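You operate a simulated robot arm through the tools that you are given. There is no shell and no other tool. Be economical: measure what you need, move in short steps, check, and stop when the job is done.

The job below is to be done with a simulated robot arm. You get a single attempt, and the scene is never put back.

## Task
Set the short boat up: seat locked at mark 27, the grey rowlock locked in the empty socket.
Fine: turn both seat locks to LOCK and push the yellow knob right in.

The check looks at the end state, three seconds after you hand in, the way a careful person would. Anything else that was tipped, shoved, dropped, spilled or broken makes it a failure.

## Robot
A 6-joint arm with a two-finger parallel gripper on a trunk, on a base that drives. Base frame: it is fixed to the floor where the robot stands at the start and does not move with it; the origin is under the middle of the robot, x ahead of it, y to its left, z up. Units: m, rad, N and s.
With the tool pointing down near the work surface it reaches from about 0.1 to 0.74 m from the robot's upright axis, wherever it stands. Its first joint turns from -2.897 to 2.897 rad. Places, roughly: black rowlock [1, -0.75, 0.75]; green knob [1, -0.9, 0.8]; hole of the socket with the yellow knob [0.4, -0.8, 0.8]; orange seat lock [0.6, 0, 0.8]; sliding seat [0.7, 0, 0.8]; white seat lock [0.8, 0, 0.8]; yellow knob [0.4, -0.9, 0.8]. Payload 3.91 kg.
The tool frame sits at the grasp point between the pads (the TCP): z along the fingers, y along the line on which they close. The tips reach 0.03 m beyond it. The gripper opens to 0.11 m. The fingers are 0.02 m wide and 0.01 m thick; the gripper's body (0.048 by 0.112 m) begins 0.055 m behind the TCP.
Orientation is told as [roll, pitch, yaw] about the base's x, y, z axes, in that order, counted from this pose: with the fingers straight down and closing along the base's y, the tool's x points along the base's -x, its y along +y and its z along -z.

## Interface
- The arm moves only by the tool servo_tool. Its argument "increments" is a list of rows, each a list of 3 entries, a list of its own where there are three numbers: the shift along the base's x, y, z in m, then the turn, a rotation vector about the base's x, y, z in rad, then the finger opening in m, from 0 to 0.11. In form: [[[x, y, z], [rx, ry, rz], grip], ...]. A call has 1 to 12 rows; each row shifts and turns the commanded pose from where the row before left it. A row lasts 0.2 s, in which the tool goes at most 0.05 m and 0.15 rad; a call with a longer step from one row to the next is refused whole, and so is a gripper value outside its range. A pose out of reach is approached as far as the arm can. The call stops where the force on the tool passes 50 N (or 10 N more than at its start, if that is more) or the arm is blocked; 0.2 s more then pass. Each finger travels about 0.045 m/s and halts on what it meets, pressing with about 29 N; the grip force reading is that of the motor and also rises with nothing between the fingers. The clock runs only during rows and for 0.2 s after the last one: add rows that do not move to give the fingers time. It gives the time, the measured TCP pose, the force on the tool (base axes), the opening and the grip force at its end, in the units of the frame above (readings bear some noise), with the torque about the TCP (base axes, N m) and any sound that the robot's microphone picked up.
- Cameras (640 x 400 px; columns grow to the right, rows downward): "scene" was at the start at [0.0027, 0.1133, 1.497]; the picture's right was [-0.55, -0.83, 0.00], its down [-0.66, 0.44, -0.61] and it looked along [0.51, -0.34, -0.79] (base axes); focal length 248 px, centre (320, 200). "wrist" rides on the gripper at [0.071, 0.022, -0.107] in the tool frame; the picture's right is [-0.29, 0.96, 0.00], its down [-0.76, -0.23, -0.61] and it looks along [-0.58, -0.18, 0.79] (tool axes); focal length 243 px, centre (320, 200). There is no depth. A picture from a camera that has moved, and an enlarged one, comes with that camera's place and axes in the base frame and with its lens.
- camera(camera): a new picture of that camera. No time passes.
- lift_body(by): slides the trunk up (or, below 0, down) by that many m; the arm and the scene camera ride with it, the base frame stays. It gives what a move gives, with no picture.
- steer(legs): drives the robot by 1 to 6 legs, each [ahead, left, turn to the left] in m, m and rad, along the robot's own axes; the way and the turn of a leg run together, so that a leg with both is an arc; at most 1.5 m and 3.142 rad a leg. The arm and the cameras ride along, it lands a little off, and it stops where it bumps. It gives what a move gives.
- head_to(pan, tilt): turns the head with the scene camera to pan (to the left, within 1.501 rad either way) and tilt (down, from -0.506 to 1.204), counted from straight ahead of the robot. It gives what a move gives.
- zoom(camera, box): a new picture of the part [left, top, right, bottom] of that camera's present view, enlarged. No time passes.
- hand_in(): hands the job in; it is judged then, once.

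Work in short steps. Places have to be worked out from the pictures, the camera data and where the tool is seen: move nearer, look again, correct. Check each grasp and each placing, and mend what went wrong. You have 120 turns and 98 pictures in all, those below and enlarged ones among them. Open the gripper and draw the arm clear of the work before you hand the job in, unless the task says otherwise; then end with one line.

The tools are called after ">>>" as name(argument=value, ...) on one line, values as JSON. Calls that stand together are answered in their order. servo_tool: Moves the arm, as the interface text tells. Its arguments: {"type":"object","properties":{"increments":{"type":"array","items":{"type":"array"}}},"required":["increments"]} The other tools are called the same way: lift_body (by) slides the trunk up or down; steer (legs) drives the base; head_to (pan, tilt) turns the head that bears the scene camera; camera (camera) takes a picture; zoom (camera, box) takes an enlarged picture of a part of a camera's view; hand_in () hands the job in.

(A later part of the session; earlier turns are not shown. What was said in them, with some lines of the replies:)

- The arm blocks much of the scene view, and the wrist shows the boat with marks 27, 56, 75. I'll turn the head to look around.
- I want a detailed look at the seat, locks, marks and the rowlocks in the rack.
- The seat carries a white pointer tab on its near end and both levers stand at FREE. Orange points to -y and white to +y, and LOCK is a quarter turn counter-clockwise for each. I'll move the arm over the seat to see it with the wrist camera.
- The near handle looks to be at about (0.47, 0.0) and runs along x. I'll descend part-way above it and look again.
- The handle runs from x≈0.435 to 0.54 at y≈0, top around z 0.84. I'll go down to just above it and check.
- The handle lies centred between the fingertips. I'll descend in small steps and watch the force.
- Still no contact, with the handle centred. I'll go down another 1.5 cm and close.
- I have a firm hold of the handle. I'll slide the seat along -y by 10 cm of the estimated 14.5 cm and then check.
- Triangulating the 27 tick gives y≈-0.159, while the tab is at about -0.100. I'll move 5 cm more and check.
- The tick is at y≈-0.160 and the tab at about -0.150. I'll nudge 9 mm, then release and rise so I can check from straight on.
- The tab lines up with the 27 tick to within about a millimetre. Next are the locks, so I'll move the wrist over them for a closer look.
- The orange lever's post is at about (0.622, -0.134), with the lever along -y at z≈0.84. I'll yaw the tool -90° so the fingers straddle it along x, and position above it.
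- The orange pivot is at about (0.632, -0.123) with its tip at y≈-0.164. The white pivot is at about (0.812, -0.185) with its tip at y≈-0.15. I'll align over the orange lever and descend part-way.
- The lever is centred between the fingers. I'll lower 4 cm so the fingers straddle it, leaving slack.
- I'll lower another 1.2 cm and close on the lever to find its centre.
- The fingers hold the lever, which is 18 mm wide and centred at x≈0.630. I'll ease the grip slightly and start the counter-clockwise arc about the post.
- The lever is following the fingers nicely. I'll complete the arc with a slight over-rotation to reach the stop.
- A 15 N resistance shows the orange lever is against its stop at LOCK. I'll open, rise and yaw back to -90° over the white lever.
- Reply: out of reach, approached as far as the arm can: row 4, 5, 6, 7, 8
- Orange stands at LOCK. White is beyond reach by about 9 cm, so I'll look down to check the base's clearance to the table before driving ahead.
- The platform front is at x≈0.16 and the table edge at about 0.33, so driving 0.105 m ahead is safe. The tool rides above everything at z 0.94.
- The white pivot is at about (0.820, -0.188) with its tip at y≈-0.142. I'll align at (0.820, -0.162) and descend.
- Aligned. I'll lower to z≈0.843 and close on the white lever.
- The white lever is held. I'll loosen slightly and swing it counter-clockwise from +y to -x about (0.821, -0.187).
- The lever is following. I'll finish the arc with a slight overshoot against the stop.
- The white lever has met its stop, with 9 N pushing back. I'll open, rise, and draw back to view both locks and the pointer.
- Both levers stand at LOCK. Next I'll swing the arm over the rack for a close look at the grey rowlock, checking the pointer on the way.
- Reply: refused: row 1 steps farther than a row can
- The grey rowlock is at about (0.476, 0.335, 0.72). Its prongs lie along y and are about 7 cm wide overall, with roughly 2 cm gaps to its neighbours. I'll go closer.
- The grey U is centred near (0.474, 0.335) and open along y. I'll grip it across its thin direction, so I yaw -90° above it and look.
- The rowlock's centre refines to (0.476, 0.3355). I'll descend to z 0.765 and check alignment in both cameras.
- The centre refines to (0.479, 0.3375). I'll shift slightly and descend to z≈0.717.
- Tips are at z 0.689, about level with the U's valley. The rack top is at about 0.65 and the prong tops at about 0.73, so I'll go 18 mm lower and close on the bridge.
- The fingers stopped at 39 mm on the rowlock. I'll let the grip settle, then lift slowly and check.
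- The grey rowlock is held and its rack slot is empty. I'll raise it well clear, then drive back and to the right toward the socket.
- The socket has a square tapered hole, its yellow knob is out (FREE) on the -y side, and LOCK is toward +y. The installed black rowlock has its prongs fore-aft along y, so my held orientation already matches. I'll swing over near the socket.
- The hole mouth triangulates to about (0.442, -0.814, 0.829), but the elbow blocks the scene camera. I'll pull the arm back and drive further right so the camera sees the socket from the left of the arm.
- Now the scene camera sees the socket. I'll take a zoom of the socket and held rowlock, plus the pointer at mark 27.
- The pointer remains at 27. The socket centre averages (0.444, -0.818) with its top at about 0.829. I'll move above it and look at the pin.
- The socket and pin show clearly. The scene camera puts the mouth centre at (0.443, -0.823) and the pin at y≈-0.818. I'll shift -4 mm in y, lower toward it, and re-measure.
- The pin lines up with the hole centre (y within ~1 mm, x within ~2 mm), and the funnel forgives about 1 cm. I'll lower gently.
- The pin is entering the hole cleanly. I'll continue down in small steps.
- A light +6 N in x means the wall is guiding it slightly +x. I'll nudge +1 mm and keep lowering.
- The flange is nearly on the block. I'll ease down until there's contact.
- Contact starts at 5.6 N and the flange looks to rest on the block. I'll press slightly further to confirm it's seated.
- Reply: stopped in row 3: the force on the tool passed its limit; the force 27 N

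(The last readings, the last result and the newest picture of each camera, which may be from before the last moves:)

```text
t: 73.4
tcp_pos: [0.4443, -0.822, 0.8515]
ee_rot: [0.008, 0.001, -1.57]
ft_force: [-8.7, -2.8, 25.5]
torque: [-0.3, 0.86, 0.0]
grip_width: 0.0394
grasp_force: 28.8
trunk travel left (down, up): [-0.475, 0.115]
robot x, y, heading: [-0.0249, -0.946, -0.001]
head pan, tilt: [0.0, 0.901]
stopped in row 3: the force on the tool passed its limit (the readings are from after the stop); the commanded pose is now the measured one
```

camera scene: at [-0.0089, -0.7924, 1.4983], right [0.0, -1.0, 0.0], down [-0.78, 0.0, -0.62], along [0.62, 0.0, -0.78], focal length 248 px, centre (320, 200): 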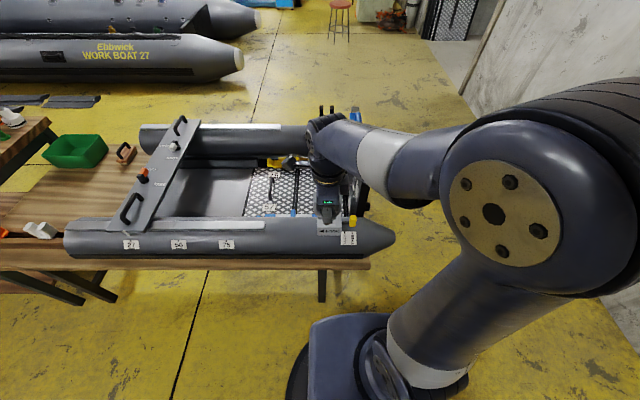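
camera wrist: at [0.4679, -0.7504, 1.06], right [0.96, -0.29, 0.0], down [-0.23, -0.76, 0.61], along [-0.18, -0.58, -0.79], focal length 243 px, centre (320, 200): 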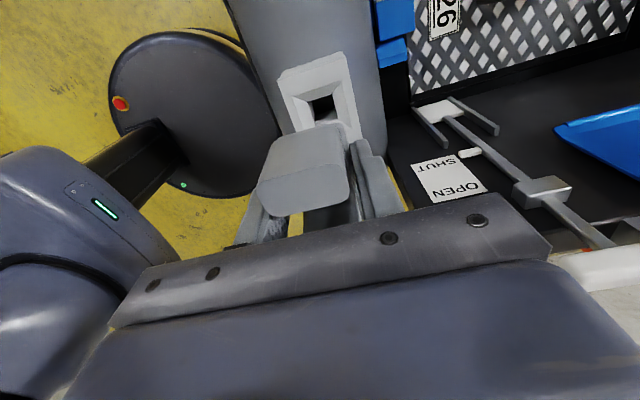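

It's firmly seated at 25 N. I'll open slowly, rise straight up, and inspect.

>>> servo_tool(increments=[[[0, 0, 0.001], [0, 0, 0], 0.0], [[0, 0, 0], [0, 0, 0], 0.045], [[0, 0, 0], [0, 0, 0], 0.055], [[0, 0, 0], [0, 0, 0], 0.065], [[0, 0, 0], [0, 0, 0], 0.065], [[0, 0, 0.02], [0, 0, 0], 0.065], [[0, 0, 0.04], [0, 0, 0], 0.065], [[0, 0, 0.05], [0, 0, 0], 0.065], [[0, 0, 0.05], [0, 0, 0], 0.065], [[0, 0, 0], [0, 0, 0], 0.065]])

>>> zoom(camera="scene", box=[300, 180, 370, 250])

>>> camera(camera="wrist")

```text
t: 75.6
tcp_pos: [0.4438, -0.8232, 1.0116]
ee_rot: [0.004, 0.002, -1.57]
ft_force: [0.2, 0.0, 0.7]
torque: [0.01, -0.01, 0.0]
grip_width: 0.065
grasp_force: 0.1
trunk travel left (down, up): [-0.475, 0.115]
robot x, y, heading: [-0.0253, -0.9478, 0.0]
head pan, tilt: [0.0, 0.901]
```

```text
5.71 times, centred on (335, 215) of scene
camera zoom: at [-0.0093, -0.7924, 1.4983], right [0.0, -1.0, 0.0], down [-0.78, 0.0, -0.62], along [0.62, 0.0, -0.78], focal length 1415 px, centre (234, 114)
```

zoom: 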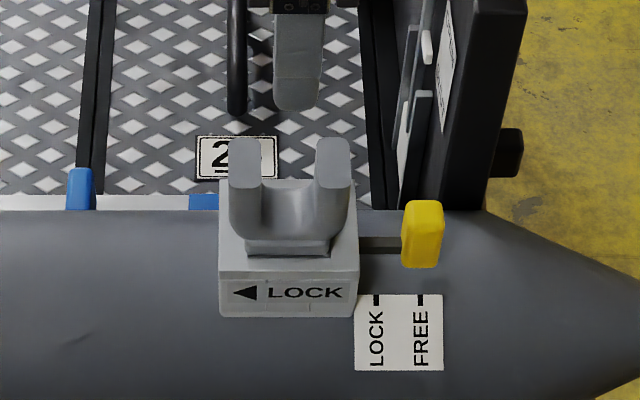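

```text
22 pictures are left
camera wrist: at [0.4678, -0.7507, 1.1197], right [0.96, -0.29, 0.0], down [-0.23, -0.76, 0.61], along [-0.17, -0.58, -0.8], focal length 243 px, centre (320, 200)
```

wrist: 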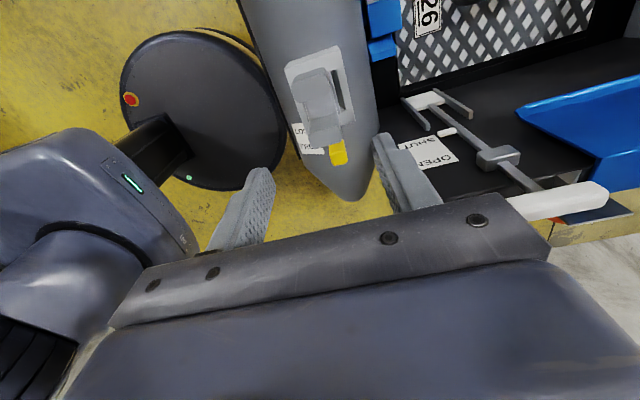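

The rowlock is seated upright in the socket. Next is the yellow knob, about 2.6 cm out at y≈-0.903, which must be pushed +y. I'll close the fingers, move to the -y side and lean the tool back (toward -x and -y) so it clears the transom and the prongs.

>>> servo_tool(increments=[[[-0.001, -0.0125, 0], [0, 0, 0.1428], 0.0], [[-0.001, -0.0125, 0], [0, 0, 0.1428], 0.0], [[-0.001, -0.0125, 0], [0, 0, 0.1428], 0.0], [[-0.001, -0.0125, 0], [0, 0, 0.1428], 0.0], [[-0.001, -0.0125, 0], [0, 0, 0.1428], 0.0], [[-0.001, -0.0125, 0], [0, 0, 0.1428], 0.0], [[-0.001, -0.0125, 0], [0, 0, 0.1428], 0.0], [[-0.001, -0.0125, 0], [0, 0, 0.1428], 0.0], [[-0.001, -0.0125, 0], [0, 0, 0.1428], 0.0], [[-0.001, -0.0125, 0], [0, 0, 0.1428], 0.0], [[-0.001, -0.0125, 0], [0, 0, 0.1428], 0.0], [[0, 0, 0], [0, 0, 0], 0.0]])

>>> servo_tool(increments=[[[0, 0, -0.01], [0.09, -0.09, 0], 0.0], [[0, 0, -0.01], [0.09, -0.09, 0], 0.0], [[0, 0, -0.01], [0.09, -0.09, 0], 0.0], [[0, 0, -0.01], [0.08, -0.08, 0], 0.0], [[0, 0, -0.03], [0, 0, 0], 0.0], [[0, 0, -0.03], [0, 0, 0], 0.0], [[0, 0, 0], [0, 0, 0], 0.0]])

>>> camera(camera="wrist")

>>> camera(camera="scene")

```text
t: 78.2
tcp_pos: [0.4349, -0.9589, 1.01]
ee_rot: [0.006, 0.002, 0.004]
ft_force: [-0.8, -0.4, 0.2]
torque: [0.01, -0.02, -0.02]
grip_width: 0.0
grasp_force: 28.9
trunk travel left (down, up): [-0.475, 0.115]
robot x, y, heading: [-0.0213, -0.9474, -0.0]
head pan, tilt: [0.0, 0.901]
```

```text
t: 79.8
tcp_pos: [0.4357, -0.9591, 0.9093]
ee_rot: [0.369, -0.342, -0.062]
ft_force: [-0.4, -0.9, 0.1]
torque: [0.02, -0.01, 0.0]
grip_width: 0.0
grasp_force: 29.0
trunk travel left (down, up): [-0.475, 0.115]
robot x, y, heading: [-0.0249, -0.9479, 0.005]
head pan, tilt: [0.0, 0.901]
```

```text
21 pictures are left
camera wrist: at [0.333, -0.9712, 0.9882], right [0.21, 0.88, 0.42], down [0.53, -0.47, 0.71], along [0.82, 0.07, -0.56], focal length 243 px, centre (320, 200)
```

wrist: 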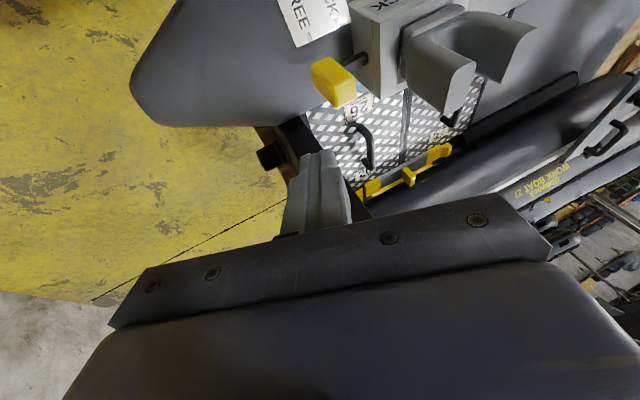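

```text
20 pictures are left
camera scene: at [-0.0088, -0.7924, 1.4983], right [0.0, -1.0, 0.0], down [-0.78, 0.0, -0.62], along [0.62, 0.0, -0.78], focal length 248 px, centre (320, 200)
```

scene: 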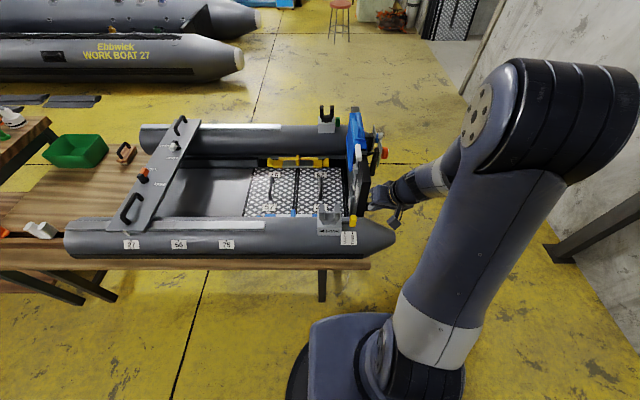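

The knob triangulates to (0.45, -0.90, 0.805). I'll lower so the closed fingertips are level with it on its -y side and check.

>>> servo_tool(increments=[[[0, 0, -0.03], [0, 0, 0], 0.0], [[0, 0, -0.03], [0, 0, 0], 0.0], [[0, 0, -0.022], [0, 0, 0], 0.0], [[0, 0, 0], [0, 0, 0], 0.0]])

>>> camera(camera="wrist")

>>> zoom(camera="scene", box=[300, 180, 400, 260])

```text
t: 80.8
tcp_pos: [0.4357, -0.9601, 0.8282]
ee_rot: [0.368, -0.342, -0.061]
ft_force: [-0.1, 1.0, -0.2]
torque: [0.0, 0.01, 0.01]
grip_width: 0.0001
grasp_force: 28.8
trunk travel left (down, up): [-0.475, 0.115]
robot x, y, heading: [-0.0282, -0.9469, 0.004]
head pan, tilt: [0.0, 0.901]
```

```text
19 pictures are left
camera wrist: at [0.3331, -0.9711, 0.907], right [0.21, 0.88, 0.42], down [0.53, -0.47, 0.71], along [0.82, 0.07, -0.56], focal length 243 px, centre (320, 200)
```

wrist: 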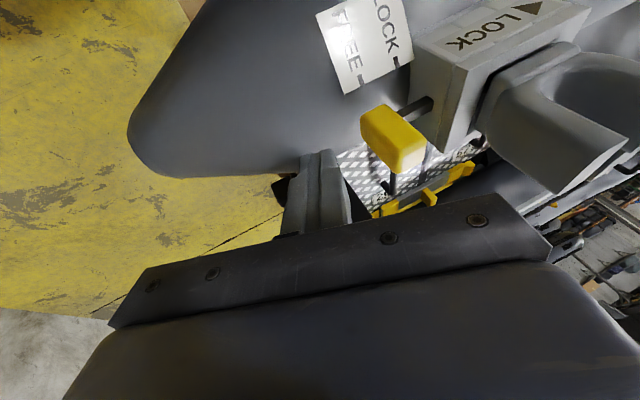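

```text
5.00 times, centred on (350, 220) of scene
camera zoom: at [-0.0088, -0.7924, 1.4983], right [0.0, -1.0, 0.0], down [-0.78, 0.0, -0.62], along [0.62, 0.0, -0.78], focal length 1238 px, centre (170, 100)
```

zoom: 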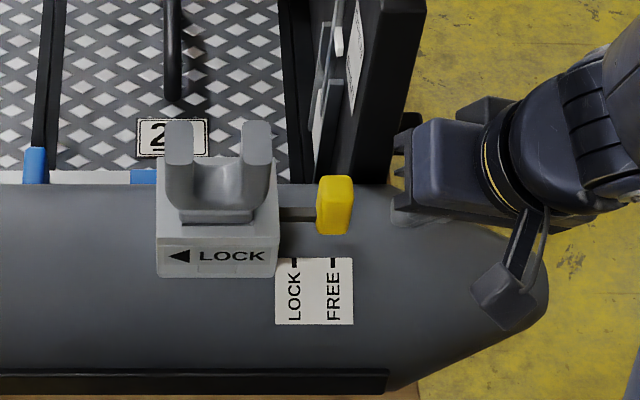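

The closed fingertips are level with the knob and about 3 cm to its -y side. I'll push +y in small steps, watching the force.

>>> servo_tool(increments=[[[0, 0.01, 0], [0, 0, 0], 0.0], [[0, 0.01, 0], [0, 0, 0], 0.0], [[0, 0.008, 0], [0, 0, 0], 0.0], [[0, 0.006, 0], [0, 0, 0], 0.0], [[0, 0.005, 0], [0, 0, 0], 0.0], [[0, 0, 0], [0, 0, 0], 0.0]])

>>> zoom(camera="scene", box=[300, 180, 400, 260])

```text
t: 82.2
tcp_pos: [0.435, -0.9206, 0.8289]
ee_rot: [0.368, -0.341, -0.063]
ft_force: [0.5, -1.3, -0.6]
torque: [-0.05, 0.01, -0.01]
grip_width: 0.0
grasp_force: 29.3
trunk travel left (down, up): [-0.475, 0.115]
robot x, y, heading: [-0.0298, -0.9437, 0.002]
head pan, tilt: [0.0, 0.901]
```

```text
5.00 times, centred on (350, 220) of scene
camera zoom: at [-0.0089, -0.7925, 1.4983], right [0.0, -1.0, 0.0], down [-0.78, 0.0, -0.62], along [0.62, 0.0, -0.78], focal length 1238 px, centre (170, 100)
```

zoom: 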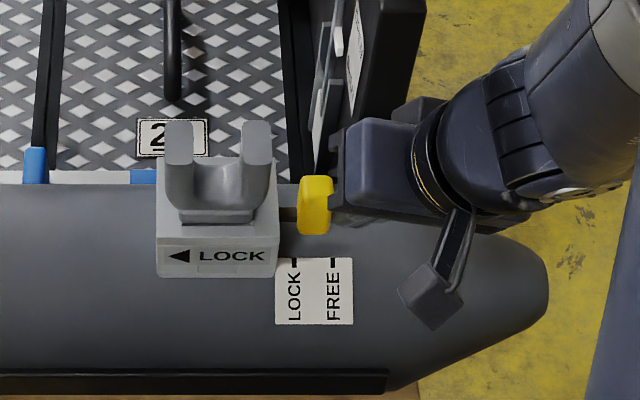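

The knob is moving in, with about 11 mm remaining. I'll keep going until it stops.

>>> servo_tool(increments=[[[0, 0.005, 0], [0, 0, 0], 0.0], [[0, 0.004, 0], [0, 0, 0], 0.0], [[0, 0.003, 0], [0, 0, 0], 0.0], [[0, 0.002, 0], [0, 0, 0], 0.0], [[0, 0.002, 0], [0, 0, 0], 0.0], [[0, 0.002, 0], [0, 0, 0], 0.0], [[0, 0, 0], [0, 0, 0], 0.0]])

>>> zoom(camera="scene", box=[300, 180, 400, 260])

```text
t: 83.8
tcp_pos: [0.4352, -0.9069, 0.8277]
ee_rot: [0.365, -0.344, -0.066]
ft_force: [-5.4, -41.5, 3.5]
torque: [-1.03, 0.14, 0.03]
grip_width: 0.0
grasp_force: 29.0
trunk travel left (down, up): [-0.475, 0.115]
robot x, y, heading: [-0.0241, -0.9484, -0.0]
head pan, tilt: [0.0, 0.901]
```

```text
5.00 times, centred on (350, 220) of scene
camera zoom: at [-0.0096, -0.7968, 1.4987], right [0.0, -1.0, 0.0], down [-0.78, 0.0, -0.62], along [0.62, 0.0, -0.78], focal length 1238 px, centre (170, 100)
```

zoom: 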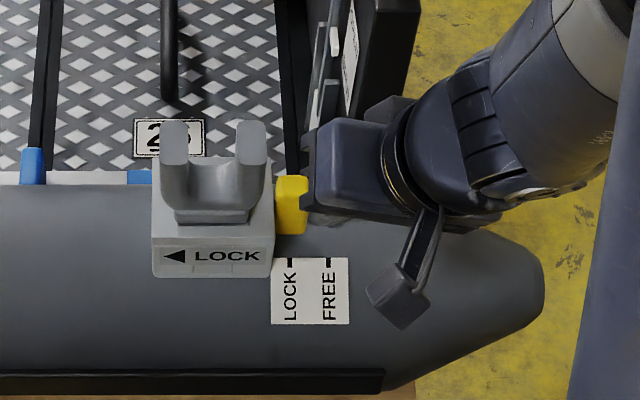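

The knob is flush against the block with 41 N resistance, so it's fully in. I'll retreat -y, then rise and inspect everything.

>>> servo_tool(increments=[[[0, -0.01, 0], [0, 0, 0], 0.0], [[0, -0.02, 0], [0, 0, 0], 0.0], [[0, -0.03, 0], [0, 0, 0], 0.0], [[0, 0, 0.04], [0, 0, 0], 0.0], [[0, 0, 0.05], [0, 0, 0], 0.0], [[0, 0, 0.05], [0, 0, 0], 0.0], [[0, 0, 0.05], [-0.09, 0.09, 0], 0.03], [[0, 0, 0], [-0.09, 0.09, 0], 0.05], [[-0.04, -0.02, 0], [-0.09, 0.09, 0], 0.06], [[-0.04, -0.02, 0], [-0.08, 0.08, 0], 0.06], [[0, 0, 0], [0, 0, 0], 0.06]])

>>> camera(camera="scene")

>>> zoom(camera="scene", box=[300, 95, 400, 255])

>>> zoom(camera="scene", box=[90, 110, 190, 260])

```text
t: 86.2
tcp_pos: [0.3548, -1.0027, 1.0187]
ee_rot: [0.003, 0.001, 0.001]
ft_force: [-0.5, 0.6, 0.6]
torque: [0.02, -0.01, -0.01]
grip_width: 0.06
grasp_force: 0.0
trunk travel left (down, up): [-0.475, 0.115]
robot x, y, heading: [-0.0259, -0.9495, 0.002]
head pan, tilt: [0.0, 0.901]
```

```text
15 pictures are left
camera scene: at [-0.0093, -0.7924, 1.4983], right [0.0, -1.0, 0.0], down [-0.78, 0.0, -0.62], along [0.62, 0.0, -0.78], focal length 248 px, centre (320, 200)
```

scene: 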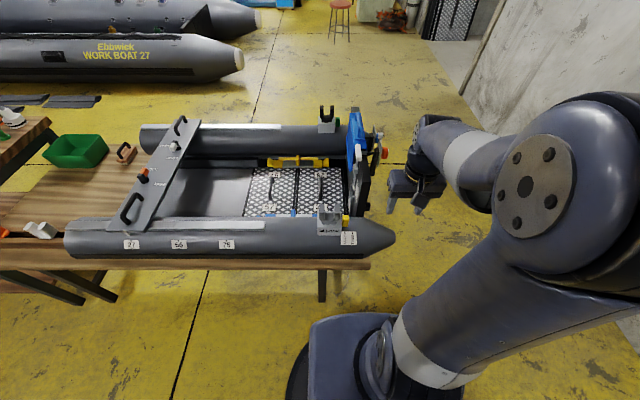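

```text
2.50 times, centred on (350, 175) of scene
camera zoom: at [-0.0093, -0.7924, 1.4983], right [0.0, -1.0, 0.0], down [-0.78, 0.0, -0.62], along [0.62, 0.0, -0.78], focal length 619 px, centre (245, 262)
```

zoom: 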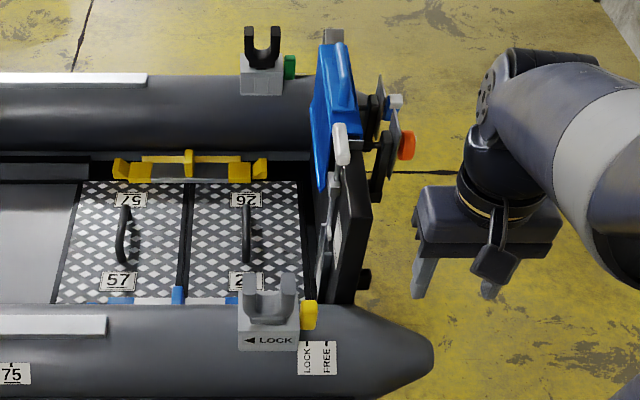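

```text
2.67 times, centred on (140, 185) of scene
camera zoom: at [-0.0093, -0.7924, 1.4983], right [0.0, -1.0, 0.0], down [-0.78, 0.0, -0.62], along [0.62, 0.0, -0.78], focal length 660 px, centre (800, 240)
```

zoom: 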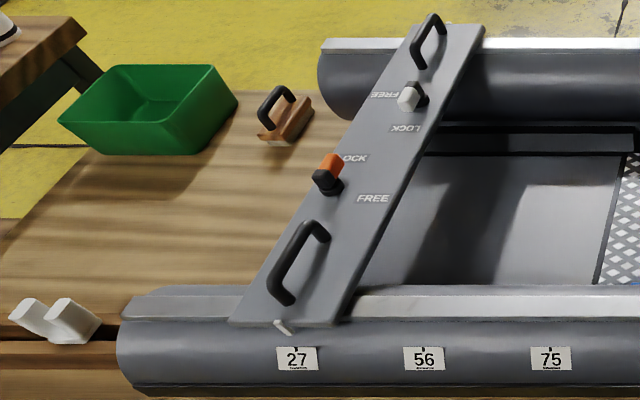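

Everything looks right from here. For a last check of the pointer I'll drive left so the camera faces mark 27 squarely.

>>> steer(legs=[[-0.08, 0, 0], [0, 0.64, 0]])

>>> camera(camera="scene")

```text
t: 90.4
tcp_pos: [0.276, -0.3651, 1.0182]
ee_rot: [0.004, 0.002, -0.004]
ft_force: [-0.5, -0.5, -0.1]
torque: [-0.02, -0.03, 0.01]
grip_width: 0.0599
grasp_force: 0.1
trunk travel left (down, up): [-0.475, 0.115]
robot x, y, heading: [-0.1022, -0.3089, -0.009]
head pan, tilt: [0.0, 0.901]
```

```text
12 pictures are left
camera scene: at [-0.0864, -0.153, 1.4983], right [-0.01, -1.0, 0.0], down [-0.78, 0.0, -0.62], along [0.62, 0.0, -0.78], focal length 248 px, centre (320, 200)
```

scene: 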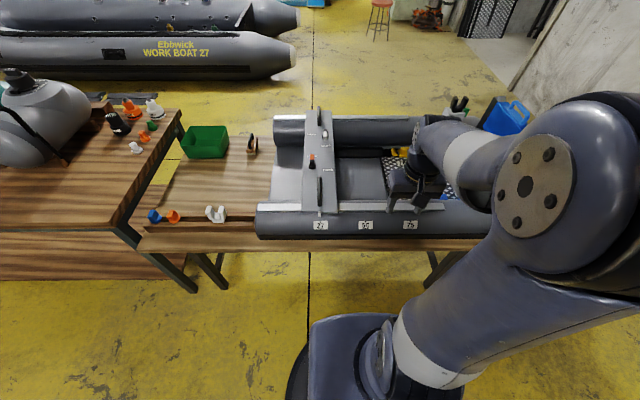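

>>> zoom(camera="scene", box=[300, 195, 350, 235])

>>> zoom(camera="scene", box=[280, 105, 360, 185])

```text
10.00 times, centred on (325, 215) of scene
camera zoom: at [-0.0864, -0.153, 1.4983], right [-0.01, -1.0, 0.0], down [-0.78, 0.0, -0.62], along [0.62, 0.0, -0.78], focal length 2476 px, centre (270, 50)
```

zoom: 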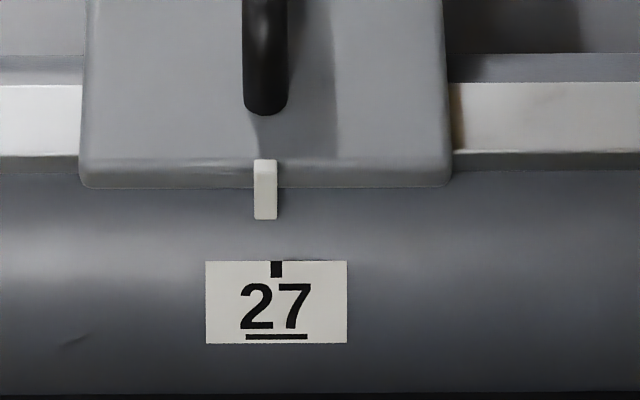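

```text
5.00 times, centred on (320, 145) of scene
camera zoom: at [-0.0864, -0.153, 1.4983], right [-0.01, -1.0, 0.0], down [-0.78, 0.0, -0.62], along [0.62, 0.0, -0.78], focal length 1238 px, centre (320, 475)
```

zoom: 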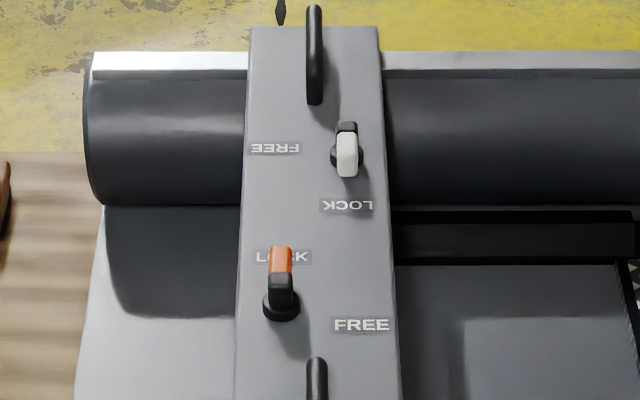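

Squarely viewed, both levers are at LOCK, but the pointer sits about 3.6 mm (+y) short of the tick. I have plenty of turns left, so I'll correct it: drive in, free both locks, nudge, and relock gently.

>>> steer(legs=[[0.207, 0, 0]])

>>> servo_tool(increments=[[[0.03, 0.035, 0], [0, 0, 0], 0.06], [[0.03, 0.035, 0], [0, 0, 0], 0.06], [[0.03, 0.035, 0], [0, 0, 0], 0.06], [[0.03, 0.035, 0], [0, 0, 0], 0.05], [[0.03, 0.035, 0], [0, 0, 0], 0.05], [[0.02, 0.035, 0], [0, 0, 0], 0.05], [[0, 0.03, 0], [0, 0, 0], 0.05], [[0, 0, 0], [0, 0, 0], 0.05]])

```text
t: 92.0
tcp_pos: [0.4837, -0.3657, 1.0185]
ee_rot: [0.005, 0.002, -0.004]
ft_force: [0.2, 0.1, -0.1]
torque: [-0.01, -0.02, 0.01]
grip_width: 0.0603
grasp_force: 0.0
trunk travel left (down, up): [-0.475, 0.115]
robot x, y, heading: [0.1022, -0.3093, -0.006]
head pan, tilt: [0.0, 0.901]
```

```text
t: 93.8
tcp_pos: [0.6519, -0.1248, 1.0164]
ee_rot: [0.004, 0.001, -0.006]
ft_force: [0.3, -0.1, 0.2]
torque: [-0.01, 0.0, -0.01]
grip_width: 0.0503
grasp_force: 0.1
trunk travel left (down, up): [-0.475, 0.115]
robot x, y, heading: [0.1047, -0.3101, -0.002]
head pan, tilt: [0.0, 0.901]
```

The tool is near the orange lever. I'll align to (0.656, -0.121) with open fingers and descend to z 0.88 for one check picture.

>>> servo_tool(increments=[[[0.004, 0.003, -0.04], [0, 0, 0.006], 0.05], [[0, 0, -0.045], [-0.004, 0, 0], 0.05], [[0, 0, -0.045], [0, 0, 0], 0.05], [[0, 0, 0], [0, 0, 0], 0.05]])

>>> camera(camera="wrist")

```text
t: 94.8
tcp_pos: [0.6573, -0.1227, 0.8864]
ee_rot: [0.001, 0.002, 0.0]
ft_force: [-0.4, 0.3, -0.4]
torque: [0.02, 0.01, 0.02]
grip_width: 0.05
grasp_force: 0.0
trunk travel left (down, up): [-0.475, 0.115]
robot x, y, heading: [0.1028, -0.3053, -0.003]
head pan, tilt: [0.0, 0.901]
```

```text
9 pictures are left
camera wrist: at [0.588, -0.1012, 0.9959], right [0.29, 0.96, 0.0], down [0.76, -0.23, 0.61], along [0.58, -0.18, -0.79], focal length 243 px, centre (320, 200)
```

wrist: 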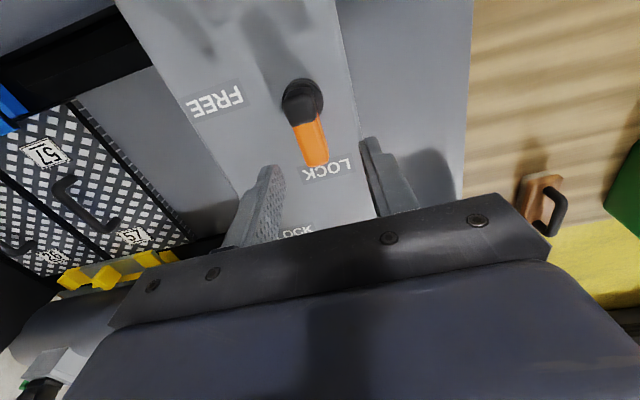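

The lever is between the fingers, slightly to -y. I'll shift -3.5 mm, lower to 0.843 and close to find its centre.

>>> servo_tool(increments=[[[0, -0.0035, -0.015], [0, 0, 0], 0.05], [[0, 0, -0.015], [0, 0, 0], 0.05], [[0, 0, -0.013], [0, 0, 0], 0.05], [[0, 0, 0], [0, 0, 0], 0.03], [[0, 0, 0], [0, 0, 0], 0.01], [[0, 0, 0], [0, 0, 0], 0.01], [[0, 0, 0], [0, 0, 0], 0.01]])

```text
t: 96.4
tcp_pos: [0.6578, -0.1286, 0.8442]
ee_rot: [0.0, 0.004, 0.0]
ft_force: [-1.5, -7.5, -3.1]
torque: [-0.31, -0.4, 0.22]
grip_width: 0.0179
grasp_force: 44.8
trunk travel left (down, up): [-0.475, 0.115]
robot x, y, heading: [0.1003, -0.3119, -0.005]
head pan, tilt: [0.0, 0.901]
```

The lever centre, and so the pivot, is at y≈-0.128. I'll loosen slightly and swing the orange lever clockwise to FREE.

>>> servo_tool(increments=[[[-0.001, -0.001, 0], [0, 0, 0], 0.022], [[-0.0003, -0.0037, 0], [0, 0, -0.1428], 0.022], [[-0.0008, -0.0036, 0], [0, 0, -0.1428], 0.022], [[-0.0013, -0.0035, 0], [0, 0, -0.1428], 0.022], [[-0.0018, -0.0033, 0], [0, 0, -0.1428], 0.022], [[-0.0022, -0.003, 0], [0, 0, -0.1428], 0.022], [[-0.0026, -0.0026, 0], [0, 0, -0.1428], 0.022], [[-0.003, -0.0022, 0], [0, 0, -0.1428], 0.022], [[-0.0033, -0.0018, 0], [0, 0, -0.1428], 0.022], [[-0.0035, -0.0013, 0], [0, 0, -0.1428], 0.022], [[-0.0036, -0.0008, 0], [0, 0, -0.1428], 0.022], [[-0.0037, -0.0003, 0], [0, 0, -0.1428], 0.022]])

>>> servo_tool(increments=[[[0, 0, 0], [0, 0, 0], 0.0], [[0, 0, 0], [0, 0, 0], 0.0], [[0, 0, 0], [0, 0, 0], 0.0]])

```text
t: 99.0
tcp_pos: [0.6305, -0.1548, 0.8452]
ee_rot: [0.0, 0.003, -1.573]
ft_force: [0.2, -0.2, -0.4]
torque: [0.0, -0.01, 0.03]
grip_width: 0.022
grasp_force: 0.0
trunk travel left (down, up): [-0.475, 0.115]
robot x, y, heading: [0.1024, -0.3065, -0.004]
head pan, tilt: [0.0, 0.901]
```

```text
t: 99.8
tcp_pos: [0.6306, -0.1538, 0.8461]
ee_rot: [0.001, 0.003, -1.571]
ft_force: [8.9, 0.5, 2.2]
torque: [0.05, 0.08, -0.16]
grip_width: 0.018
grasp_force: 45.0
trunk travel left (down, up): [-0.475, 0.115]
robot x, y, heading: [0.1022, -0.308, -0.004]
head pan, tilt: [0.0, 0.901]
```

Squeezing gives 18 mm with the pads parallel, so the lever is aligned at FREE. I'll open, rise, and move to the white lever at yaw 0.

>>> servo_tool(increments=[[[0, 0, 0], [0, 0, 0], 0.05], [[0, 0, 0], [0, 0, 0], 0.05], [[0, 0, 0.04], [0, 0, 0], 0.05], [[0, 0, 0.04], [0, 0, 0], 0.05]])

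>>> servo_tool(increments=[[[0.016, -0.0035, 0], [0, 0, 0.1428], 0.05], [[0.016, -0.0035, 0], [0, 0, 0.1428], 0.05], [[0.016, -0.0035, 0], [0, 0, 0.1428], 0.05], [[0.016, -0.0035, 0], [0, 0, 0.1428], 0.05], [[0.016, -0.0035, 0], [0, 0, 0.1428], 0.05], [[0.016, -0.0035, 0], [0, 0, 0.1428], 0.05], [[0.016, -0.0035, 0], [0, 0, 0.1428], 0.05], [[0.016, -0.0035, 0], [0, 0, 0.1428], 0.05], [[0.016, -0.0035, 0], [0, 0, 0.1428], 0.05], [[0.016, -0.0035, 0], [0, 0, 0.1428], 0.05], [[0.004, 0, 0], [0, 0, 0.1428], 0.05], [[0, 0, -0.04], [0, 0, 0], 0.05]])

>>> camera(camera="wrist")

```text
t: 100.8
tcp_pos: [0.6301, -0.1528, 0.925]
ee_rot: [0.001, 0.001, -1.568]
ft_force: [-0.5, 0.0, 1.1]
torque: [0.0, 0.0, -0.02]
grip_width: 0.0501
grasp_force: 0.0
trunk travel left (down, up): [-0.475, 0.115]
robot x, y, heading: [0.0977, -0.3097, -0.005]
head pan, tilt: [0.0, 0.901]
```

```text
t: 103.4
tcp_pos: [0.7944, -0.1887, 0.885]
ee_rot: [0.0, 0.001, 0.001]
ft_force: [-0.5, 0.2, 0.2]
torque: [-0.01, 0.01, 0.0]
grip_width: 0.0502
grasp_force: 0.1
trunk travel left (down, up): [-0.475, 0.115]
robot x, y, heading: [0.1033, -0.3062, -0.003]
head pan, tilt: [0.0, 0.901]
```

```text
8 pictures are left
camera wrist: at [0.7252, -0.1663, 0.9924], right [0.29, 0.96, 0.0], down [0.76, -0.23, 0.61], along [0.58, -0.17, -0.79], focal length 243 px, centre (320, 200)
```

wrist: 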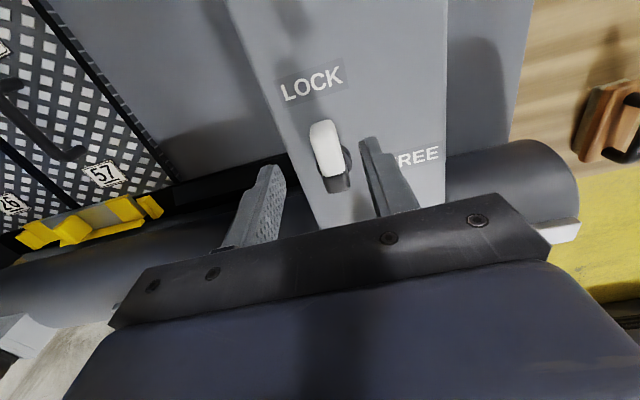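

The white lever is centred at y≈-0.185. I'll lower and close to find its centre.

>>> servo_tool(increments=[[[0, 0.003, -0.015], [0, 0, 0], 0.05], [[0, 0, -0.015], [0, 0, 0], 0.05], [[0, 0, -0.012], [0, 0, 0], 0.05], [[0, 0, 0], [0, 0, 0], 0.03], [[0, 0, 0], [0, 0, 0], 0.01], [[0, 0, 0], [0, 0, 0], 0.01], [[0, 0, 0], [0, 0, 0], 0.01]])

```text
t: 105.0
tcp_pos: [0.794, -0.1829, 0.8431]
ee_rot: [0.002, 0.0, 0.001]
ft_force: [1.0, 8.6, -1.7]
torque: [0.24, -0.43, 0.19]
grip_width: 0.0179
grasp_force: 44.9
trunk travel left (down, up): [-0.475, 0.115]
robot x, y, heading: [0.1023, -0.3119, -0.005]
head pan, tilt: [0.0, 0.901]
```

The white pivot is at y≈-0.182. I'll loosen and swing it clockwise to FREE (+y), then squeeze to align it.

>>> servo_tool(increments=[[[0.001, 0.003, 0], [0, 0, 0], 0.022], [[0.0003, 0.0037, 0], [0, 0, -0.1428], 0.022], [[0.0008, 0.0036, 0], [0, 0, -0.1428], 0.022], [[0.0013, 0.0035, 0], [0, 0, -0.1428], 0.022], [[0.0018, 0.0033, 0], [0, 0, -0.1428], 0.022], [[0.0022, 0.003, 0], [0, 0, -0.1428], 0.022], [[0.0026, 0.0026, 0], [0, 0, -0.1428], 0.022], [[0.003, 0.0022, 0], [0, 0, -0.1428], 0.022], [[0.0033, 0.0018, 0], [0, 0, -0.1428], 0.022], [[0.0035, 0.0013, 0], [0, 0, -0.1428], 0.022], [[0.0036, 0.0008, 0], [0, 0, -0.1428], 0.022], [[0.0037, 0.0003, 0], [0, 0, -0.1428], 0.022]])

>>> servo_tool(increments=[[[0, 0, 0], [0, 0, 0], 0.0], [[0, 0, 0], [0, 0, 0], 0.0], [[0, 0, 0], [0, 0, 0], 0.0], [[0, 0, 0], [0, 0, 0], 0.05], [[0, 0, 0], [0, 0, 0], 0.05], [[0, 0, 0.04], [0, 0, 0], 0.05], [[0, 0, 0.04], [0, 0, 0], 0.05], [[0, 0, 0.03], [0, 0, 0], 0.05]])

```text
t: 107.6
tcp_pos: [0.8197, -0.1566, 0.8428]
ee_rot: [0.0, 0.001, -1.572]
ft_force: [0.5, 0.2, -0.1]
torque: [0.0, -0.03, -0.01]
grip_width: 0.0221
grasp_force: 0.1
trunk travel left (down, up): [-0.475, 0.115]
robot x, y, heading: [0.1032, -0.3101, -0.009]
head pan, tilt: [0.0, 0.901]
```

```text
t: 109.4
tcp_pos: [0.8206, -0.1575, 0.9538]
ee_rot: [0.0, 0.002, -1.571]
ft_force: [-0.2, 0.3, 0.8]
torque: [0.0, -0.02, 0.01]
grip_width: 0.0502
grasp_force: 0.0
trunk travel left (down, up): [-0.475, 0.115]
robot x, y, heading: [0.1014, -0.3095, -0.008]
head pan, tilt: [0.0, 0.901]
```

Both locks are free. The lever midpoint puts the seat at y≈-0.155 against the mark at -0.159. I'll go to the handle at yaw 0.

>>> servo_tool(increments=[[[-0.0305, 0, 0], [0, 0, 0.1428], 0.05], [[-0.0305, 0, 0], [0, 0, 0.1428], 0.05], [[-0.0305, 0, 0], [0, 0, 0.1428], 0.05], [[-0.0305, 0, 0], [0, 0, 0.1428], 0.05], [[-0.0305, 0, 0], [0, 0, 0.1428], 0.05], [[-0.0305, 0, 0], [0, 0, 0.1428], 0.05], [[-0.0305, 0, 0], [0, 0, 0.1428], 0.05], [[-0.0305, 0, 0], [0, 0, 0.1428], 0.05], [[-0.0305, 0, 0], [0, 0, 0.1428], 0.05], [[-0.0305, 0, 0], [0, 0, 0.1428], 0.05], [[-0.0305, 0, 0], [0, 0, 0.1428], 0.05], [[0, 0.001, -0.04], [0, 0, 0], 0.05]])

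>>> servo_tool(increments=[[[0, 0, -0.03], [0, 0, 0], 0.05], [[0, 0, -0.02], [0, 0, 0], 0.05], [[0, 0, -0.02], [0, 0, 0], 0.05], [[0, 0, 0], [0, 0, 0], 0.03], [[0, 0, 0], [0, 0, 0], 0.0], [[0, 0, 0], [0, 0, 0], 0.0], [[0, 0, 0], [0, 0, 0], 0.0]])

>>> zoom(camera="scene", box=[290, 220, 350, 280])

```text
t: 112.0
tcp_pos: [0.4849, -0.1556, 0.9134]
ee_rot: [-0.001, 0.002, 0.001]
ft_force: [0.5, -0.4, -0.5]
torque: [0.04, -0.02, -0.02]
grip_width: 0.0501
grasp_force: 0.0
trunk travel left (down, up): [-0.475, 0.115]
robot x, y, heading: [0.1017, -0.3035, -0.005]
head pan, tilt: [0.0, 0.901]
```

```text
t: 113.6
tcp_pos: [0.4853, -0.1555, 0.8416]
ee_rot: [0.0, 0.002, 0.0]
ft_force: [-0.9, -4.1, -4.0]
torque: [-0.01, -0.46, 0.06]
grip_width: 0.0156
grasp_force: 44.5
trunk travel left (down, up): [-0.475, 0.115]
robot x, y, heading: [0.1005, -0.3092, -0.008]
head pan, tilt: [0.0, 0.901]
```

```text
6.67 times, centred on (320, 250) of scene
camera zoom: at [0.1198, -0.1543, 1.4983], right [-0.01, -1.0, 0.0], down [-0.78, 0.0, -0.62], along [0.62, 0.0, -0.78], focal length 1651 px, centre (320, -133)
```

zoom: 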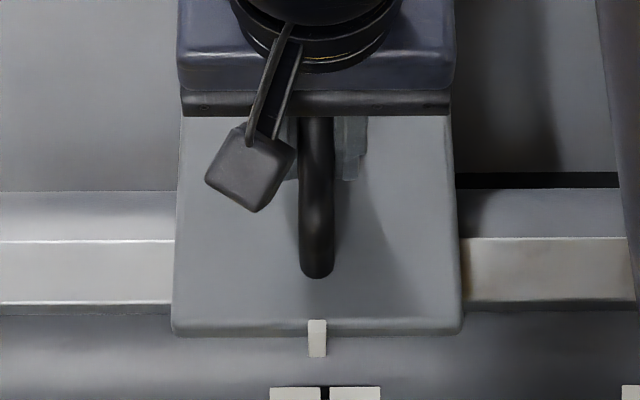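

The pointer is 8 px, or 3.5 mm, short. I hold the handle at y=-0.1555, so I'll nudge by -3.7 mm and look.

>>> servo_tool(increments=[[[0, -0.002, 0], [0, 0, 0], 0.0], [[0, -0.0017, 0], [0, 0, 0], 0.0], [[0, 0, 0], [0, 0, 0], 0.0], [[0, 0, 0], [0, 0, 0], 0.0]])

>>> zoom(camera="scene", box=[300, 240, 350, 280])

```text
t: 114.6
tcp_pos: [0.4853, -0.1593, 0.8428]
ee_rot: [0.0, 0.002, 0.0]
ft_force: [4.2, 1.2, -1.2]
torque: [0.0, 0.7, 0.06]
grip_width: 0.0159
grasp_force: 45.1
trunk travel left (down, up): [-0.475, 0.115]
robot x, y, heading: [0.1004, -0.3068, -0.007]
head pan, tilt: [0.0, 0.901]
```

```text
10.00 times, centred on (325, 260) of scene
camera zoom: at [0.1203, -0.1538, 1.4983], right [-0.01, -1.0, 0.0], down [-0.78, 0.0, -0.62], along [0.62, 0.0, -0.78], focal length 2476 px, centre (270, -400)
```

zoom: 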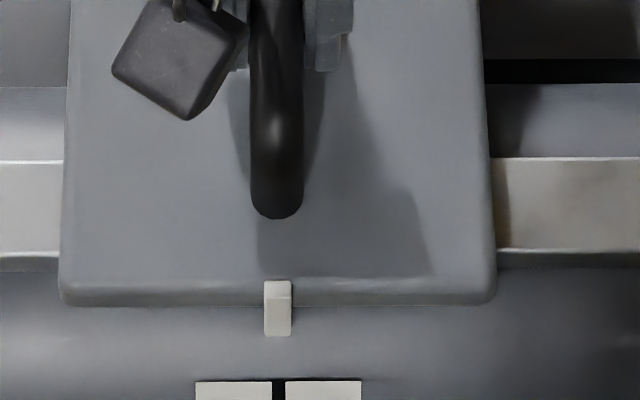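

The pointer is now dead on the tick (within 0.5 mm). I'll release, rise and go to the orange lever at yaw -90°.

>>> servo_tool(increments=[[[0, 0, 0], [0, 0, 0], 0.03], [[0, 0, 0], [0, 0, 0], 0.05], [[0, 0, 0], [0, 0, 0], 0.05], [[0, 0, 0.04], [0, 0, 0], 0.05], [[0, 0, 0.045], [0, 0, 0], 0.05]])

>>> servo_tool(increments=[[[0.0145, 0, 0], [0, 0, -0.1428], 0.05], [[0.0145, 0, 0], [0, 0, -0.1428], 0.05], [[0.0145, 0, 0], [0, 0, -0.1428], 0.05], [[0.0145, 0, 0], [0, 0, -0.1428], 0.05], [[0.0145, 0, 0], [0, 0, -0.1428], 0.05], [[0.0145, 0, 0], [0, 0, -0.1428], 0.05], [[0.0145, 0, 0], [0, 0, -0.1428], 0.05], [[0.0145, 0, 0], [0, 0, -0.1428], 0.05], [[0.0145, 0, 0], [0, 0, -0.1428], 0.05], [[0.0145, 0.001, 0], [0, 0, -0.1428], 0.05], [[0, 0, 0], [0, 0, -0.1428], 0.05], [[0, 0, 0], [0, 0, 0], 0.05]])

>>> servo_tool(increments=[[[0, 0, -0.035], [0, 0, 0], 0.05], [[0, 0, -0.025], [0, 0, 0], 0.05], [[0, 0, -0.015], [0, 0, 0], 0.05], [[0, 0, -0.009], [0, 0, 0], 0.05], [[0, 0, 0], [0, 0, 0], 0.03], [[0, 0, 0], [0, 0, 0], 0.022], [[0, 0, 0], [0, 0, 0], 0.022]])

```text
t: 115.8
tcp_pos: [0.4842, -0.159, 0.9282]
ee_rot: [-0.001, 0.002, 0.0]
ft_force: [-0.2, -0.7, -0.2]
torque: [0.03, 0.05, -0.02]
grip_width: 0.0502
grasp_force: 0.1
trunk travel left (down, up): [-0.475, 0.115]
robot x, y, heading: [0.1003, -0.3067, -0.004]
head pan, tilt: [0.0, 0.901]
```

```text
t: 118.4
tcp_pos: [0.6304, -0.1574, 0.9282]
ee_rot: [-0.001, 0.001, -1.571]
ft_force: [-0.2, -0.2, 0.1]
torque: [-0.04, 0.0, -0.01]
grip_width: 0.05
grasp_force: 0.1
trunk travel left (down, up): [-0.475, 0.115]
robot x, y, heading: [0.103, -0.3052, -0.005]
head pan, tilt: [0.0, 0.901]
```

```text
t: 120.0
tcp_pos: [0.6301, -0.1583, 0.844]
ee_rot: [0.0, 0.002, -1.568]
ft_force: [-0.5, -0.3, 0.6]
torque: [-0.04, -0.01, 0.01]
grip_width: 0.022
grasp_force: 0.0
trunk travel left (down, up): [-0.475, 0.115]
robot x, y, heading: [0.1009, -0.3123, -0.003]
head pan, tilt: [0.0, 0.901]
```

The fingers straddle the orange lever loosely with no force. I'll swing it counter-clockwise about (0.630, -0.132) to LOCK without overshoot.

>>> servo_tool(increments=[[[0.0037, 0.0003, 0], [0, 0, 0.1428], 0.022], [[0.0036, 0.0008, 0], [0, 0, 0.1428], 0.022], [[0.0035, 0.0013, 0], [0, 0, 0.1428], 0.022], [[0.0033, 0.0018, 0], [0, 0, 0.1428], 0.022], [[0.003, 0.0022, 0], [0, 0, 0.1428], 0.022], [[0.0026, 0.0026, 0], [0, 0, 0.1428], 0.022], [[0.0022, 0.003, 0], [0, 0, 0.1428], 0.022], [[0.0018, 0.0033, 0], [0, 0, 0.1428], 0.022], [[0.0013, 0.0035, 0], [0, 0, 0.1428], 0.022], [[0.0008, 0.0036, 0], [0, 0, 0.1428], 0.022], [[0.0003, 0.0037, 0], [0, 0, 0.1428], 0.022]])

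>>> servo_tool(increments=[[[0, 0, 0], [0, 0, 0], 0.016], [[0, 0, 0], [0, 0, 0], 0.01], [[0, 0, 0], [0, 0, 0], 0.01]])

```text
t: 122.4
tcp_pos: [0.6554, -0.1314, 0.8441]
ee_rot: [-0.001, 0.002, 0.004]
ft_force: [0.5, 0.1, 0.4]
torque: [0.02, -0.02, -0.02]
grip_width: 0.0222
grasp_force: 0.0
trunk travel left (down, up): [-0.475, 0.115]
robot x, y, heading: [0.1025, -0.3078, -0.007]
head pan, tilt: [0.0, 0.901]
```

```text
t: 123.2
tcp_pos: [0.6562, -0.1316, 0.8446]
ee_rot: [0.0, 0.003, 0.002]
ft_force: [0.0, 7.1, -0.9]
torque: [0.21, -0.11, -0.19]
grip_width: 0.0182
grasp_force: 45.1
trunk travel left (down, up): [-0.475, 0.115]
robot x, y, heading: [0.1014, -0.3095, -0.005]
head pan, tilt: [0.0, 0.901]
```

The orange lever is aligned at LOCK. I'll add a small gripped twist to seat it against the stop, then release and go to the white lever.

>>> servo_tool(increments=[[[0, 0.0013, 0], [0, 0, 0.05], 0.01], [[0, 0, 0], [0, 0, 0], 0.01], [[0, -0.0013, 0], [0, 0, -0.05], 0.03], [[0, 0, 0], [0, 0, 0], 0.05], [[0, 0, 0], [0, 0, 0], 0.05], [[0, 0, 0.04], [0, 0, 0], 0.05], [[0, 0, 0.045], [0, 0, 0], 0.05]])

>>> servo_tool(increments=[[[0.0165, -0.003, 0], [0, 0, -0.1428], 0.05], [[0.0165, -0.003, 0], [0, 0, -0.1428], 0.05], [[0.0165, -0.003, 0], [0, 0, -0.1428], 0.05], [[0.0165, -0.003, 0], [0, 0, -0.1428], 0.05], [[0.0165, -0.003, 0], [0, 0, -0.1428], 0.05], [[0.0165, -0.003, 0], [0, 0, -0.1428], 0.05], [[0.0165, -0.003, 0], [0, 0, -0.1428], 0.05], [[0.0165, -0.003, 0], [0, 0, -0.1428], 0.05], [[0.0165, -0.003, 0], [0, 0, -0.1428], 0.05], [[0.0165, -0.002, 0], [0, 0, -0.1428], 0.05], [[0, 0, 0], [0, 0, -0.1428], 0.05], [[0, 0, 0], [0, 0, 0], 0.05]])

>>> servo_tool(increments=[[[0, 0, -0.035], [0, 0, 0], 0.05], [[0, 0, -0.025], [0, 0, 0], 0.05], [[0, 0, -0.015], [0, 0, 0], 0.05], [[0, 0, -0.01], [0, 0, 0], 0.05], [[0, 0, 0], [0, 0, 0], 0.03], [[0, 0, 0], [0, 0, 0], 0.022], [[0, 0, 0], [0, 0, 0], 0.022]])

```text
t: 124.8
tcp_pos: [0.6558, -0.1325, 0.9293]
ee_rot: [0.0, 0.001, 0.001]
ft_force: [0.3, 1.2, -1.0]
torque: [0.01, 0.0, 0.0]
grip_width: 0.05
grasp_force: 0.0
trunk travel left (down, up): [-0.475, 0.115]
robot x, y, heading: [0.1023, -0.3072, -0.009]
head pan, tilt: [0.0, 0.901]
```

```text
t: 127.4
tcp_pos: [0.8213, -0.1621, 0.928]
ee_rot: [0.0, 0.001, -1.573]
ft_force: [-0.3, -0.4, -0.2]
torque: [-0.03, -0.02, -0.05]
grip_width: 0.0502
grasp_force: 0.0
trunk travel left (down, up): [-0.475, 0.115]
robot x, y, heading: [0.1028, -0.3107, -0.007]
head pan, tilt: [0.0, 0.901]
```

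```text
t: 129.0
tcp_pos: [0.8213, -0.1609, 0.8445]
ee_rot: [0.001, 0.0, -1.569]
ft_force: [0.4, 0.8, 0.6]
torque: [0.02, 0.02, 0.02]
grip_width: 0.0217
grasp_force: 0.1
trunk travel left (down, up): [-0.475, 0.115]
robot x, y, heading: [0.1059, -0.3094, -0.003]
head pan, tilt: [0.0, 0.901]
```

The fingers straddle the white lever. I'll swing it counter-clockwise to LOCK, then squeeze to align it.

>>> servo_tool(increments=[[[-0.0037, -0.0003, 0], [0, 0, 0.1428], 0.022], [[-0.0036, -0.0008, 0], [0, 0, 0.1428], 0.022], [[-0.0035, -0.0013, 0], [0, 0, 0.1428], 0.022], [[-0.0033, -0.0018, 0], [0, 0, 0.1428], 0.022], [[-0.003, -0.0022, 0], [0, 0, 0.1428], 0.022], [[-0.0026, -0.0026, 0], [0, 0, 0.1428], 0.022], [[-0.0022, -0.003, 0], [0, 0, 0.1428], 0.022], [[-0.0018, -0.0033, 0], [0, 0, 0.1428], 0.022], [[-0.0013, -0.0035, 0], [0, 0, 0.1428], 0.022], [[-0.0008, -0.0036, 0], [0, 0, 0.1428], 0.022], [[-0.0003, -0.0037, 0], [0, 0, 0.1428], 0.022]])

>>> servo_tool(increments=[[[0, 0, 0], [0, 0, 0], 0.016], [[0, 0, 0], [0, 0, 0], 0.01], [[0, 0, 0], [0, 0, 0], 0.01]])

```text
t: 131.4
tcp_pos: [0.7948, -0.1885, 0.8453]
ee_rot: [0.001, 0.003, 0.004]
ft_force: [-0.3, 0.0, -0.1]
torque: [0.02, -0.03, 0.01]
grip_width: 0.022
grasp_force: 0.1
trunk travel left (down, up): [-0.475, 0.115]
robot x, y, heading: [0.1043, -0.3083, -0.009]
head pan, tilt: [0.0, 0.901]
```

```text
t: 132.2
tcp_pos: [0.7955, -0.1868, 0.844]
ee_rot: [-0.001, 0.002, 0.002]
ft_force: [-0.7, 1.2, -1.4]
torque: [-0.01, -0.31, 0.02]
grip_width: 0.0178
grasp_force: 45.4
trunk travel left (down, up): [-0.475, 0.115]
robot x, y, heading: [0.0999, -0.3061, -0.007]
head pan, tilt: [0.0, 0.901]
```

The white lever is aligned at LOCK. I'll twist slightly to its stop, release, rise and draw back for a final look.

>>> servo_tool(increments=[[[0, -0.0013, 0], [0, 0, 0.05], 0.01], [[0, 0, 0], [0, 0, 0], 0.01], [[0, 0.0013, 0], [0, 0, -0.05], 0.03], [[0, 0, 0], [0, 0, 0], 0.05], [[0, 0, 0], [0, 0, 0], 0.05], [[0, 0, 0.04], [0, 0, 0], 0.05], [[0, 0, 0.045], [0, 0, 0], 0.05], [[0, 0, 0.045], [0, 0, 0], 0.05], [[0, 0, 0.045], [0, 0, 0], 0.05], [[-0.03, -0.03, 0], [0, 0, 0], 0.05], [[-0.03, -0.03, 0], [0, 0, 0], 0.05], [[-0.03, -0.03, 0], [0, 0, 0], 0.05]])

>>> servo_tool(increments=[[[-0.03, -0.03, 0], [0, 0, 0], 0.05], [[-0.03, -0.03, 0], [0, 0, 0], 0.05], [[-0.03, -0.03, 0], [0, 0, 0], 0.05], [[-0.03, -0.03, 0], [0, 0, 0], 0.05], [[-0.03, -0.03, 0], [0, 0, 0], 0.05], [[-0.03, -0.01, 0], [0, 0, 0], 0.05], [[-0.03, 0, 0], [0, 0, 0], 0.05]])

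>>> steer(legs=[[-0.2, 0, 0]])

>>> zoom(camera="scene", box=[280, 105, 380, 235])

>>> zoom(camera="scene", box=[300, 195, 350, 235])

```text
t: 134.8
tcp_pos: [0.7046, -0.2767, 1.0208]
ee_rot: [0.001, 0.001, 0.003]
ft_force: [-0.1, 0.3, 0.1]
torque: [0.01, 0.0, 0.03]
grip_width: 0.0502
grasp_force: 0.0
trunk travel left (down, up): [-0.475, 0.115]
robot x, y, heading: [0.1041, -0.307, -0.007]
head pan, tilt: [0.0, 0.901]
```

```text
t: 136.4
tcp_pos: [0.4943, -0.4362, 1.0195]
ee_rot: [0.0, 0.001, 0.002]
ft_force: [-0.5, -0.6, 0.7]
torque: [0.01, 0.02, -0.02]
grip_width: 0.0501
grasp_force: 0.1
trunk travel left (down, up): [-0.475, 0.115]
robot x, y, heading: [0.0999, -0.3102, -0.003]
head pan, tilt: [0.0, 0.901]
```

```text
t: 138.0
tcp_pos: [0.2936, -0.4356, 1.0205]
ee_rot: [0.0, 0.003, 0.002]
ft_force: [-0.4, -0.7, 0.5]
torque: [0.03, 0.01, -0.04]
grip_width: 0.0504
grasp_force: 0.1
trunk travel left (down, up): [-0.475, 0.115]
robot x, y, heading: [-0.0998, -0.3084, -0.004]
head pan, tilt: [0.0, 0.901]
```

```text
3.08 times, centred on (330, 170) of scene
camera zoom: at [-0.0815, -0.1531, 1.4983], right [0.0, -1.0, 0.0], down [-0.78, 0.0, -0.62], along [0.62, 0.0, -0.78], focal length 762 px, centre (289, 292)
```

zoom: 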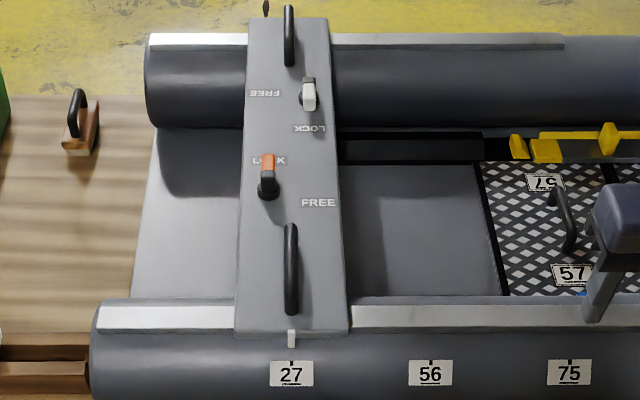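

```text
10.00 times, centred on (325, 215) of scene
camera zoom: at [-0.0815, -0.1531, 1.4983], right [0.0, -1.0, 0.0], down [-0.78, 0.0, -0.62], along [0.62, 0.0, -0.78], focal length 2476 px, centre (270, 50)
```

zoom: 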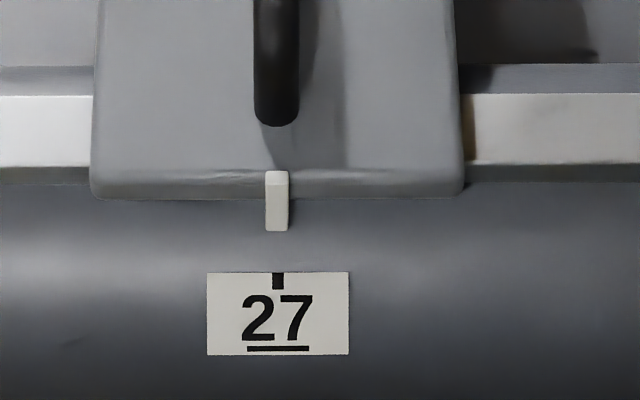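

The pointer is exactly on 27, both levers stand at LOCK, the grey rowlock is seated with the yellow knob flush, and the arm is clear with the gripper open. I'll hand in.

>>> hand_in()

```text
The job is handed in.
```

The short boat is set up and handed in: seat pointer on the 27 mark, both seat locks at LOCK, grey rowlock seated in the empty socket, and the yellow knob pushed fully in.
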